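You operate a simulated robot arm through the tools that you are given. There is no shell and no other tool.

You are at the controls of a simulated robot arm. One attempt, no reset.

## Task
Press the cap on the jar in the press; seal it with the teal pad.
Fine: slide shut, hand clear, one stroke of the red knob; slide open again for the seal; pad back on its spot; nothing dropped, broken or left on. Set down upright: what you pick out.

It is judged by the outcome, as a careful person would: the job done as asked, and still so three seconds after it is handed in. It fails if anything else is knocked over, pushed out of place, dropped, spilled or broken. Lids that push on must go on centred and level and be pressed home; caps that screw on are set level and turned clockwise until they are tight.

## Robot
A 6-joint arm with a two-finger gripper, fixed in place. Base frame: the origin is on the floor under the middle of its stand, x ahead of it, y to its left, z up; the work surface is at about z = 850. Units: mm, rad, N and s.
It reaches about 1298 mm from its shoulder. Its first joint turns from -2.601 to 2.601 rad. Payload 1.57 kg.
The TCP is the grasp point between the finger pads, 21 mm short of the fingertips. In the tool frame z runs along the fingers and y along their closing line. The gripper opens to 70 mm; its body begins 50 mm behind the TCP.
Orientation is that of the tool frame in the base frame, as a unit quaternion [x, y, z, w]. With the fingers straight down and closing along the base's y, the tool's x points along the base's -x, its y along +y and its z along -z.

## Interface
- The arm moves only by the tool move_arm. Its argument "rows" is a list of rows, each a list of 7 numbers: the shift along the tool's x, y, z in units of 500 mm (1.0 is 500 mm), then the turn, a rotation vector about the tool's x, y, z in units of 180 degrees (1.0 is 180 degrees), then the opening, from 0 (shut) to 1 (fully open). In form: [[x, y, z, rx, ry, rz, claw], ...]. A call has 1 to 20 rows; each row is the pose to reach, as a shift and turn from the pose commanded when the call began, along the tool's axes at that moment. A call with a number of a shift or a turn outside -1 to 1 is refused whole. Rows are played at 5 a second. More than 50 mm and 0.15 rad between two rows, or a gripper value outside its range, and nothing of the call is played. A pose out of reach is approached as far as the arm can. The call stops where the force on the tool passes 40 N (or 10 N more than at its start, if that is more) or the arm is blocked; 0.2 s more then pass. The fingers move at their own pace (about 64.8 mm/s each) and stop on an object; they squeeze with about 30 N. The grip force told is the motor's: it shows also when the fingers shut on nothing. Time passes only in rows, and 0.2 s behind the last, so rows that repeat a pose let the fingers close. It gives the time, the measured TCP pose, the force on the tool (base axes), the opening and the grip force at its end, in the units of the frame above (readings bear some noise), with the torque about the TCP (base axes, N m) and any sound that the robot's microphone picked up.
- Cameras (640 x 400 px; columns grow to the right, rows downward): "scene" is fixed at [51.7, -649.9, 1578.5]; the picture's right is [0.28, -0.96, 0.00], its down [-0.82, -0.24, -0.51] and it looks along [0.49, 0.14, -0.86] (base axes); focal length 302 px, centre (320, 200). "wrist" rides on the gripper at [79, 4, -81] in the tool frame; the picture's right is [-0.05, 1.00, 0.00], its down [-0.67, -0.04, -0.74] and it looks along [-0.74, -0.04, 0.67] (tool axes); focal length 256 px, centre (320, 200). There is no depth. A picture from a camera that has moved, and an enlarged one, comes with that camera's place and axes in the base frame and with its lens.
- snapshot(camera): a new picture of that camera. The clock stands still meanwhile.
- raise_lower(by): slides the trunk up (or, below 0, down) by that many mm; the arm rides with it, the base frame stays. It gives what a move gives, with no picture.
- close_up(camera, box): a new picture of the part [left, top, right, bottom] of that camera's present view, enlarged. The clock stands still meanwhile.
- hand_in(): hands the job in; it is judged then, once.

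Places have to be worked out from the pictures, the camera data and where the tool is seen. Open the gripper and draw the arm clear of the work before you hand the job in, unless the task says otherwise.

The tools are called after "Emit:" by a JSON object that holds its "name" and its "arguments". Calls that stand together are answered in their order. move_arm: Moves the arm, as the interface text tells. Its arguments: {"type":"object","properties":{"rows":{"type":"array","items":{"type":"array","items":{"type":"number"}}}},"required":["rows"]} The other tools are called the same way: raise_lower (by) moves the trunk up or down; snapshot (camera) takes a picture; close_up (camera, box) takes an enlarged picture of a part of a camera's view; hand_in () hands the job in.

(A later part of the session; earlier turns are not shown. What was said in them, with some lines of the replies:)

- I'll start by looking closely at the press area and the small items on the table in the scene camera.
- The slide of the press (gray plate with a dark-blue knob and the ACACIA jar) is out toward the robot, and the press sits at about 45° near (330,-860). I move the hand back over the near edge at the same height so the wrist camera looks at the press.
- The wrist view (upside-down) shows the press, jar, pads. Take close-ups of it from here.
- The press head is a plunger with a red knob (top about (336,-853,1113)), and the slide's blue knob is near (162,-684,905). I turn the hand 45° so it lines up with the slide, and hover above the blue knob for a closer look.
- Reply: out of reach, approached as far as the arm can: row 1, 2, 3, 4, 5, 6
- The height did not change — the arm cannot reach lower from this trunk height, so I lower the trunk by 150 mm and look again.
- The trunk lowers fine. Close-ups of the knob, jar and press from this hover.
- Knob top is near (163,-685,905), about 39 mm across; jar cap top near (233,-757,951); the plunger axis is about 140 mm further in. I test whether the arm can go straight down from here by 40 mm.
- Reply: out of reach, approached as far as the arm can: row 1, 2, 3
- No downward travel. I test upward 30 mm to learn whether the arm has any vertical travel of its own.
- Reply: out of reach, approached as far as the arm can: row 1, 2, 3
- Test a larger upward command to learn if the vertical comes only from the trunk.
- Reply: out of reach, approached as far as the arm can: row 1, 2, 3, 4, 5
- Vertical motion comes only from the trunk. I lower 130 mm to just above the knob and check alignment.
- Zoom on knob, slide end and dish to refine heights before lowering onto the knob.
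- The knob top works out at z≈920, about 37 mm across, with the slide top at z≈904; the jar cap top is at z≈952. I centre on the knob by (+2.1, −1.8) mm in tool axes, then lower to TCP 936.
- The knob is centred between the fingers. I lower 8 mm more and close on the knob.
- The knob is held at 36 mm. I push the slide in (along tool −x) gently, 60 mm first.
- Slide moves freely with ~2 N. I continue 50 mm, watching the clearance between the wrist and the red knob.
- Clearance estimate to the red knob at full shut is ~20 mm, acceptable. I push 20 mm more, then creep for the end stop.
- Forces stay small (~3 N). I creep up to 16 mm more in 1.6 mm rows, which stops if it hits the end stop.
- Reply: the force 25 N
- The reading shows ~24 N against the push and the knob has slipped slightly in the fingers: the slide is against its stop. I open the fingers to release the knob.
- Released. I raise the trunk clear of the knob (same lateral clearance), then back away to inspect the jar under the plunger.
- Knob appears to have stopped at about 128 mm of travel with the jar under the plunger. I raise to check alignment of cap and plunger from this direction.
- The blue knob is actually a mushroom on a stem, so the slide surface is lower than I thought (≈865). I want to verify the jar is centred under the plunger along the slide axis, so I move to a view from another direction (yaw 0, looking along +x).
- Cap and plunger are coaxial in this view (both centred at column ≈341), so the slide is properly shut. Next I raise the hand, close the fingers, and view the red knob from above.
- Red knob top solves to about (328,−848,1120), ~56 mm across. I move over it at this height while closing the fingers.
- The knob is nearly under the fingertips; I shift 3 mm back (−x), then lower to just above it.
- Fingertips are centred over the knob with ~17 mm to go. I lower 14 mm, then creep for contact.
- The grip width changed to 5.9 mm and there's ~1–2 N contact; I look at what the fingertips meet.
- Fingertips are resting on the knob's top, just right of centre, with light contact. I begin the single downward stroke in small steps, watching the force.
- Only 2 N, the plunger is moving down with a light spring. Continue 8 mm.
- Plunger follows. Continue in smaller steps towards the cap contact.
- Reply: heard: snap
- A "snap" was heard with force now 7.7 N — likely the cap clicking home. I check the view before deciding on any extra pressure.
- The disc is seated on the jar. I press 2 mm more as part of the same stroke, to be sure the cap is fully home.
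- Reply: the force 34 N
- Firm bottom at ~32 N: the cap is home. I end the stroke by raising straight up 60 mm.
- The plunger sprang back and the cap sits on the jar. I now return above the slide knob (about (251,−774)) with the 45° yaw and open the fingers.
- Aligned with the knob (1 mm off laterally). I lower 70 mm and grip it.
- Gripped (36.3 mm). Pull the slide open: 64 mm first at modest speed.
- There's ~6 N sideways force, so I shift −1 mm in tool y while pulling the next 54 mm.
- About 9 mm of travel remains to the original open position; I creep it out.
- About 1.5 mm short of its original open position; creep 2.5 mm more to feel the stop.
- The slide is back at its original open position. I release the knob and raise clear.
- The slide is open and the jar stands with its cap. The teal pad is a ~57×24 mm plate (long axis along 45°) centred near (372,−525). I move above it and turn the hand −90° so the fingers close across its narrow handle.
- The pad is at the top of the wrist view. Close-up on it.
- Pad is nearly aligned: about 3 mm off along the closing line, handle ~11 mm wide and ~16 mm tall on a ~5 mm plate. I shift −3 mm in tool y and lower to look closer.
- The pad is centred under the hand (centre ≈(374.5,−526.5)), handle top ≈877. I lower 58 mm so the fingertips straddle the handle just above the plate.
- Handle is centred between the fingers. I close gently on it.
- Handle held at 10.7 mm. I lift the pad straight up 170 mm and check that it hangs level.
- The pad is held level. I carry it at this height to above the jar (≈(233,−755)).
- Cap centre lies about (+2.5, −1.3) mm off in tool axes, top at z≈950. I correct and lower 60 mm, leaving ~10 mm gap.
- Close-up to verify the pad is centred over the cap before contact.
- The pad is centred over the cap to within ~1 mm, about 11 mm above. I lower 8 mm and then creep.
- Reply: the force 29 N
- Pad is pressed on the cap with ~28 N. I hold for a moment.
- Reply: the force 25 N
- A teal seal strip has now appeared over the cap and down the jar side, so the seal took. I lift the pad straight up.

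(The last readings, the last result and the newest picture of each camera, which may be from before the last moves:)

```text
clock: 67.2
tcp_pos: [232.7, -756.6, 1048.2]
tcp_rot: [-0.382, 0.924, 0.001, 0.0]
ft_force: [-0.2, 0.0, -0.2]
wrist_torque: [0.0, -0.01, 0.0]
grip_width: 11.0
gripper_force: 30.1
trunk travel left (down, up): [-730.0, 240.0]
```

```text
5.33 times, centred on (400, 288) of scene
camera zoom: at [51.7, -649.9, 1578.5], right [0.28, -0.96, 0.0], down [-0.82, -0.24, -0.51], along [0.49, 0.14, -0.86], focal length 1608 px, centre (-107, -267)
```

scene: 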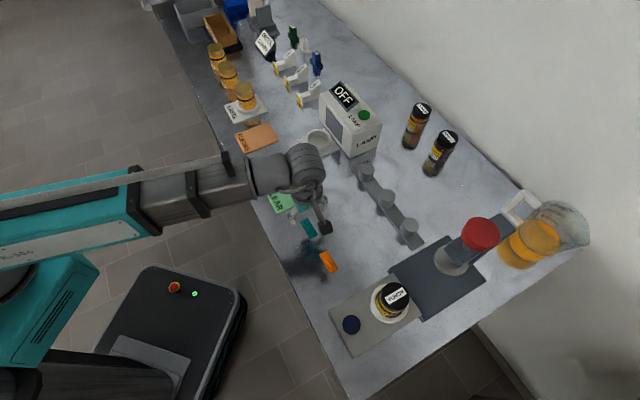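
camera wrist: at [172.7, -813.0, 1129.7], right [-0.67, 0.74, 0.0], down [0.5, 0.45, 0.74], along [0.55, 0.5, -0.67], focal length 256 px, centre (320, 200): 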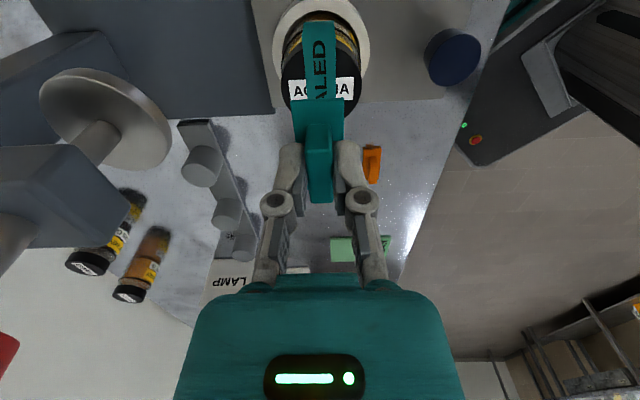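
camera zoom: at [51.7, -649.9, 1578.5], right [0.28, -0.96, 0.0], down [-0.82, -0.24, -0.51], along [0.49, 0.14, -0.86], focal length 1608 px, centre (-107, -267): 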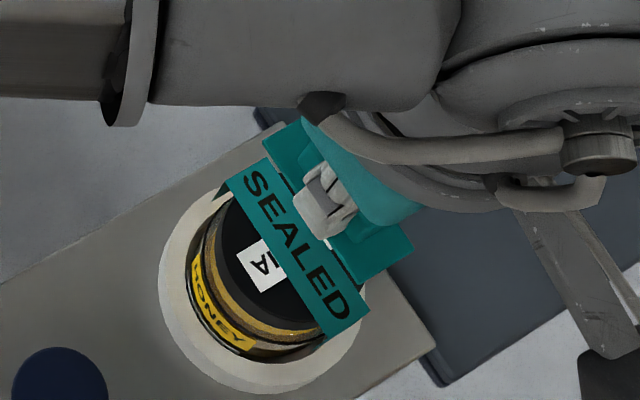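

"SEALED" strip is on the jar. I carry the pad back along the exact reverse path to its original spot.

Emit:
{"name": "move_arm", "arguments": {"rows": [[-0.02, 0.0048, 0, 0, 0, 0, 0.05], [-0.06, 0.0143, 0, 0, 0, 0, 0.05], [-0.12, 0.0287, 0, 0, 0, 0, 0.05], [-0.19, 0.0454, 0, 0, 0, 0, 0.05], [-0.26, 0.0621, 0, 0, 0, 0, 0.05], [-0.33, 0.0788, 0, 0, 0, 0, 0.05], [-0.4, 0.0956, 0, 0, 0, 0, 0.05], [-0.46, 0.1099, 0, 0, 0, 0, 0.05], [-0.505, 0.1206, 0, 0, 0, 0, 0.05], [-0.5266, 0.1258, 0, 0, 0, 0, 0.05], [-0.5266, 0.1258, 0, 0, 0, 0, 0.05]]}}

Emit:
{"name": "snapshot", "arguments": {"camera": "wrist"}}

Emit:
{"name": "close_up", "arguments": {"camera": "scene", "box": [300, 200, 540, 350]}}

```text
clock: 69.6
tcp_pos: [373.9, -527.0, 1048.6]
tcp_rot: [-0.383, 0.924, 0.001, 0.0]
ft_force: [-0.6, -0.5, -0.3]
wrist_torque: [-0.03, -0.01, 0.0]
grip_width: 10.9
gripper_force: 29.9
trunk travel left (down, up): [-730.0, 240.0]
```

```text
taken
camera wrist: at [314.3, -582.4, 1129.8], right [-0.67, 0.74, 0.0], down [0.5, 0.45, 0.74], along [0.55, 0.5, -0.67], focal length 256 px, centre (320, 200)
```

wrist: 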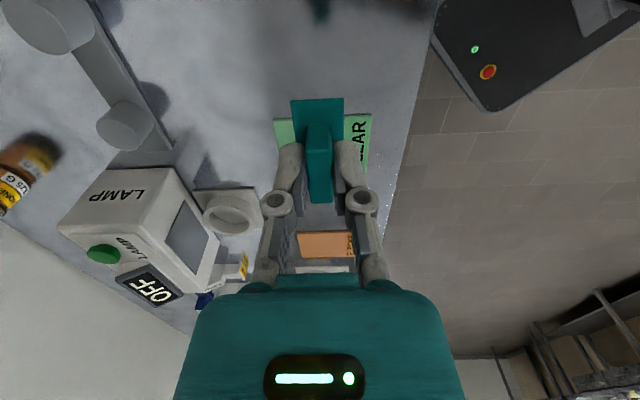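

```text
2.67 times, centred on (420, 275) of scene
camera zoom: at [51.7, -649.9, 1578.5], right [0.28, -0.96, 0.0], down [-0.82, -0.24, -0.51], along [0.49, 0.14, -0.86], focal length 804 px, centre (53, 0)
```

zoom: 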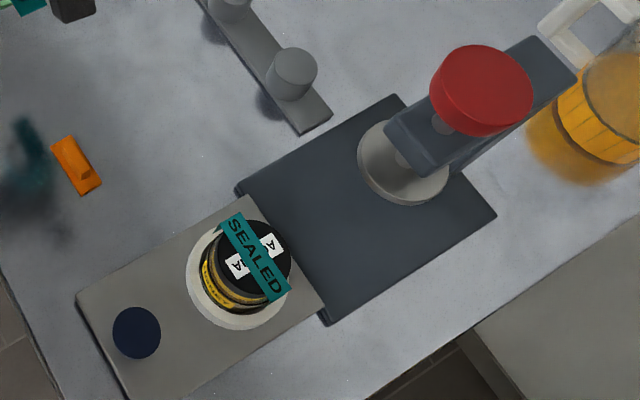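

The pad is back over its spot (TCP 373.9, −527.0). I lower 160 mm, then creep the last millimetres to the table.

Emit:
{"name": "raise_lower", "arguments": {"by": -160}}

Emit:
{"name": "raise_lower", "arguments": {"by": -7}}

Emit:
{"name": "close_up", "arguments": {"camera": "wrist", "box": [250, 70, 390, 230]}}

```text
clock: 71.5
tcp_pos: [374.4, -528.3, 889.4]
tcp_rot: [-0.382, 0.924, 0.0, 0.0]
ft_force: [0.3, 0.5, -0.1]
wrist_torque: [-0.05, -0.02, 0.02]
grip_width: 11.2
gripper_force: 30.2
trunk travel left (down, up): [-570.0, 400.0]
```

```text
clock: 72.0
tcp_pos: [374.7, -527.2, 883.1]
tcp_rot: [-0.383, 0.924, 0.0, 0.0]
ft_force: [-0.8, 0.6, 0.2]
wrist_torque: [-0.02, 0.01, -0.06]
grip_width: 10.9
gripper_force: 30.2
trunk travel left (down, up): [-563.0, 407.0]
```

```text
2.50 times, centred on (320, 150) of wrist
camera zoom: at [314.2, -582.6, 962.8], right [-0.67, 0.74, 0.0], down [0.5, 0.45, 0.74], along [0.55, 0.5, -0.67], focal length 640 px, centre (320, 325)
```

zoom: 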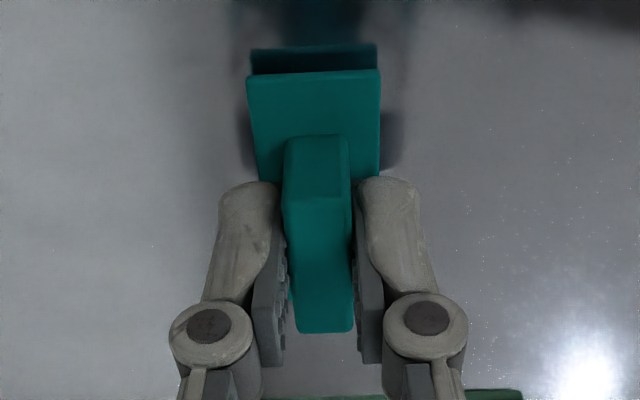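

Still no contact force; the reflection suggests a few mm gap. Lower by 1 mm steps.

Emit:
{"name": "raise_lower", "arguments": {"by": -1}}

Emit:
{"name": "raise_lower", "arguments": {"by": -1}}

```text
clock: 72.5
tcp_pos: [374.7, -528.4, 880.6]
tcp_rot: [-0.383, 0.924, 0.0, 0.0]
ft_force: [0.1, 0.2, -0.5]
wrist_torque: [0.02, 0.01, 0.03]
grip_width: 10.7
gripper_force: 29.9
trunk travel left (down, up): [-562.0, 408.0]
```

```text
clock: 73.0
tcp_pos: [375.5, -528.2, 880.0]
tcp_rot: [-0.382, 0.924, 0.0, 0.001]
ft_force: [-0.3, 0.0, 0.4]
wrist_torque: [0.0, 0.01, -0.02]
grip_width: 10.9
gripper_force: 29.9
trunk travel left (down, up): [-561.0, 409.0]
```

Still free. Continue another 1 mm at a time.

Emit:
{"name": "raise_lower", "arguments": {"by": -1}}

Emit:
{"name": "close_up", "arguments": {"camera": "wrist", "box": [250, 70, 390, 230]}}

```text
clock: 73.5
tcp_pos: [373.6, -528.8, 877.7]
tcp_rot: [-0.383, 0.924, 0.0, 0.001]
ft_force: [1.0, -1.5, 9.5]
wrist_torque: [-0.03, -0.08, 0.04]
grip_width: 11.0
gripper_force: 30.1
trunk travel left (down, up): [-560.0, 410.0]
```

```text
2.50 times, centred on (320, 150) of wrist
camera zoom: at [314.1, -582.4, 960.2], right [-0.67, 0.74, 0.0], down [0.5, 0.45, 0.74], along [0.55, 0.5, -0.67], focal length 640 px, centre (320, 325)
```

zoom: 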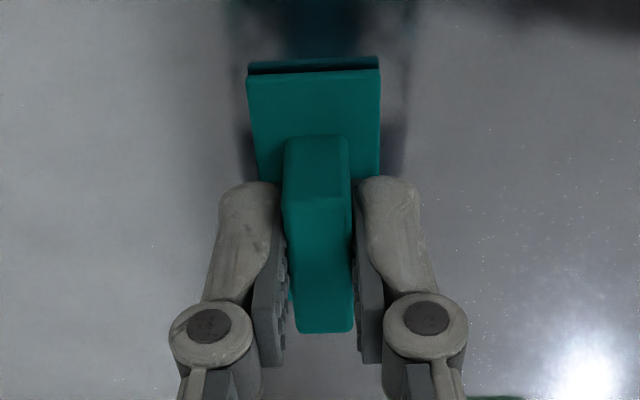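

Pad has touched the table (9.5 N). I ease up 1 mm to unload, then open the fingers.

Emit:
{"name": "raise_lower", "arguments": {"by": 0.8}}

Emit:
{"name": "move_arm", "arguments": {"rows": [[0, 0, 0, 0, 0, 0, 0.25], [0, 0, 0, 0, 0, 0, 0.4], [0, 0, 0, 0, 0, 0, 0.7], [0, 0, 0, 0, 0, 0, 1], [0, 0, 0, 0, 0, 0, 1]]}}

Emit:
{"name": "snapshot", "arguments": {"camera": "wrist"}}

```text
clock: 74.0
tcp_pos: [374.2, -528.2, 878.5]
tcp_rot: [-0.382, 0.924, 0.0, 0.0]
ft_force: [0.9, 0.4, -1.4]
wrist_torque: [0.05, 0.02, 0.0]
grip_width: 10.9
gripper_force: 29.9
trunk travel left (down, up): [-561.0, 409.0]
```

```text
clock: 75.2
tcp_pos: [374.8, -527.3, 879.9]
tcp_rot: [-0.383, 0.924, -0.001, 0.0]
ft_force: [-0.6, -0.2, 0.9]
wrist_torque: [-0.03, 0.01, 0.02]
grip_width: 70.0
gripper_force: 0.1
trunk travel left (down, up): [-561.0, 409.0]
```

```text
taken
camera wrist: at [314.2, -582.6, 960.6], right [-0.67, 0.74, 0.0], down [0.5, 0.45, 0.74], along [0.55, 0.5, -0.67], focal length 256 px, centre (320, 200)
```

wrist: 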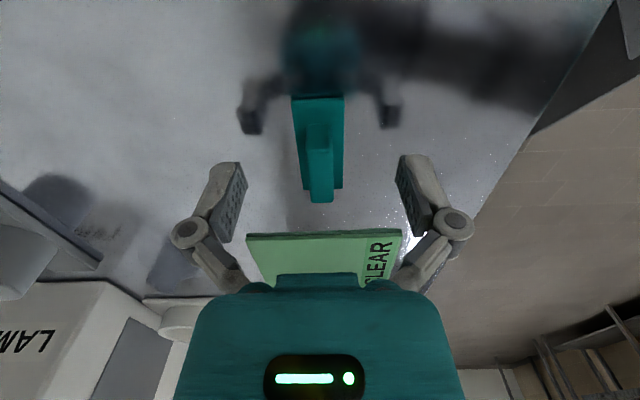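

The pad stands upright in its spot. I raise straight up clear of it and check with the cameras.

Emit:
{"name": "raise_lower", "arguments": {"by": 200}}

Emit:
{"name": "close_up", "arguments": {"camera": "scene", "box": [290, 205, 354, 245]}}

Emit:
{"name": "close_up", "arguments": {"camera": "wrist", "box": [256, 0, 384, 80]}}

Emit:
{"name": "snapshot", "arguments": {"camera": "scene"}}

```text
clock: 77.4
tcp_pos: [374.7, -526.9, 1080.2]
tcp_rot: [-0.382, 0.924, 0.0, -0.001]
ft_force: [-0.5, 0.5, 0.6]
wrist_torque: [0.0, 0.0, -0.03]
grip_width: 69.9
gripper_force: 0.0
trunk travel left (down, up): [-761.0, 209.0]
```

```text
10.00 times, centred on (322, 225) of scene
camera zoom: at [51.7, -649.9, 1578.5], right [0.28, -0.96, 0.0], down [-0.82, -0.24, -0.51], along [0.49, 0.14, -0.86], focal length 3014 px, centre (300, -50)
```

zoom: 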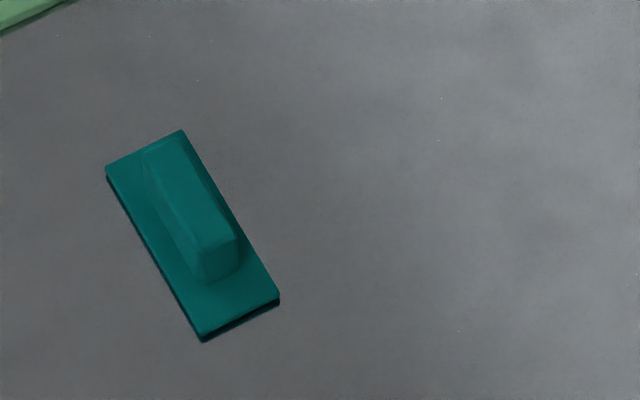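

```text
5.00 times, centred on (320, 40) of wrist
camera zoom: at [314.2, -582.6, 1160.5], right [-0.67, 0.74, 0.0], down [0.5, 0.45, 0.74], along [0.55, 0.5, -0.67], focal length 1280 px, centre (320, 1000)
```

zoom: 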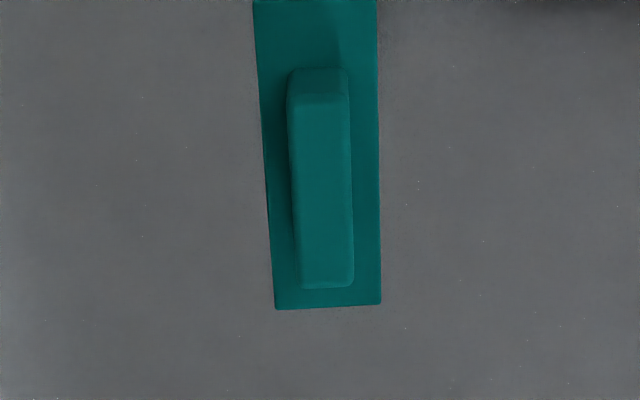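

```text
taken
```

scene: 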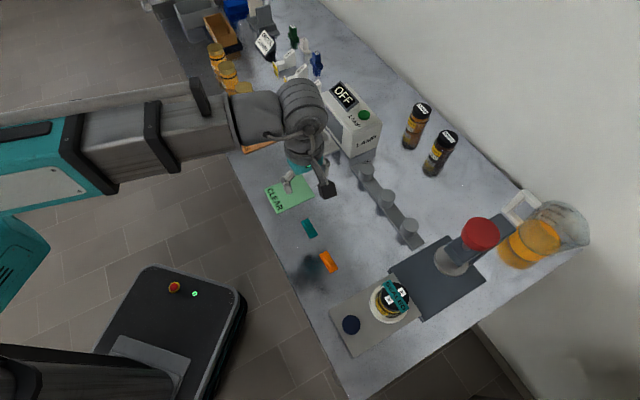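

Pad is within ~1 mm of its original place. I raise the arm fully clear and do a final check of the jar.

Emit:
{"name": "raise_lower", "arguments": {"by": 205}}

Emit:
{"name": "close_up", "arguments": {"camera": "scene", "box": [320, 240, 480, 340]}}

Emit:
{"name": "snapshot", "arguments": {"camera": "scene"}}

```text
clock: 79.6
tcp_pos: [374.6, -528.0, 1285.3]
tcp_rot: [-0.382, 0.924, 0.0, 0.001]
ft_force: [0.7, -0.2, 0.8]
wrist_torque: [0.01, -0.04, 0.03]
grip_width: 69.9
gripper_force: 0.0
trunk travel left (down, up): [-966.0, 4.0]
```

```text
4.00 times, centred on (400, 290) of scene
camera zoom: at [51.7, -649.9, 1578.5], right [0.28, -0.96, 0.0], down [-0.82, -0.24, -0.51], along [0.49, 0.14, -0.86], focal length 1206 px, centre (0, -160)
```

zoom: 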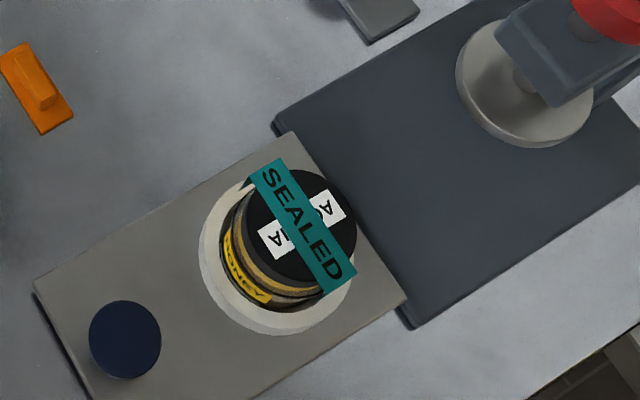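

```text
taken
```

scene: 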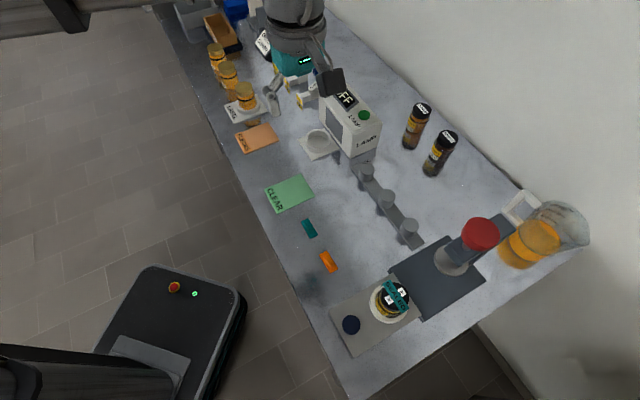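

The cap is on and level, the SEALED strip is across it, the slide is open, the pad is upright on its spot, and the gripper is open with the arm clear. I hand the job in.

Emit:
{"name": "hand_in", "arguments": {}}

```text
The job is handed in.
```

The cap is pressed home on the ACACIA jar in the press, and the jar is sealed with the teal pad. The job is handed in; the hand-in did not return a verdict.

- **Pressing:** I shut the slide and moved the hand clear. I then pressed the red knob down in one stroke. There was a snap, then a firm stop at about 32 N, and the plunger sprang back.
- **Sealing:** I pulled the slide open again and pressed the teal pad on the cap with about 28 N. A teal "SEALED" strip now runs across the cap and down the jar.
- **Pad:** It is back on its spot, upright, within about 1 mm of where it started.
- **End state:** The slide is open, the gripper is open and the arm is raised clear. In the last pictures nothing else looks moved, dropped or broken.
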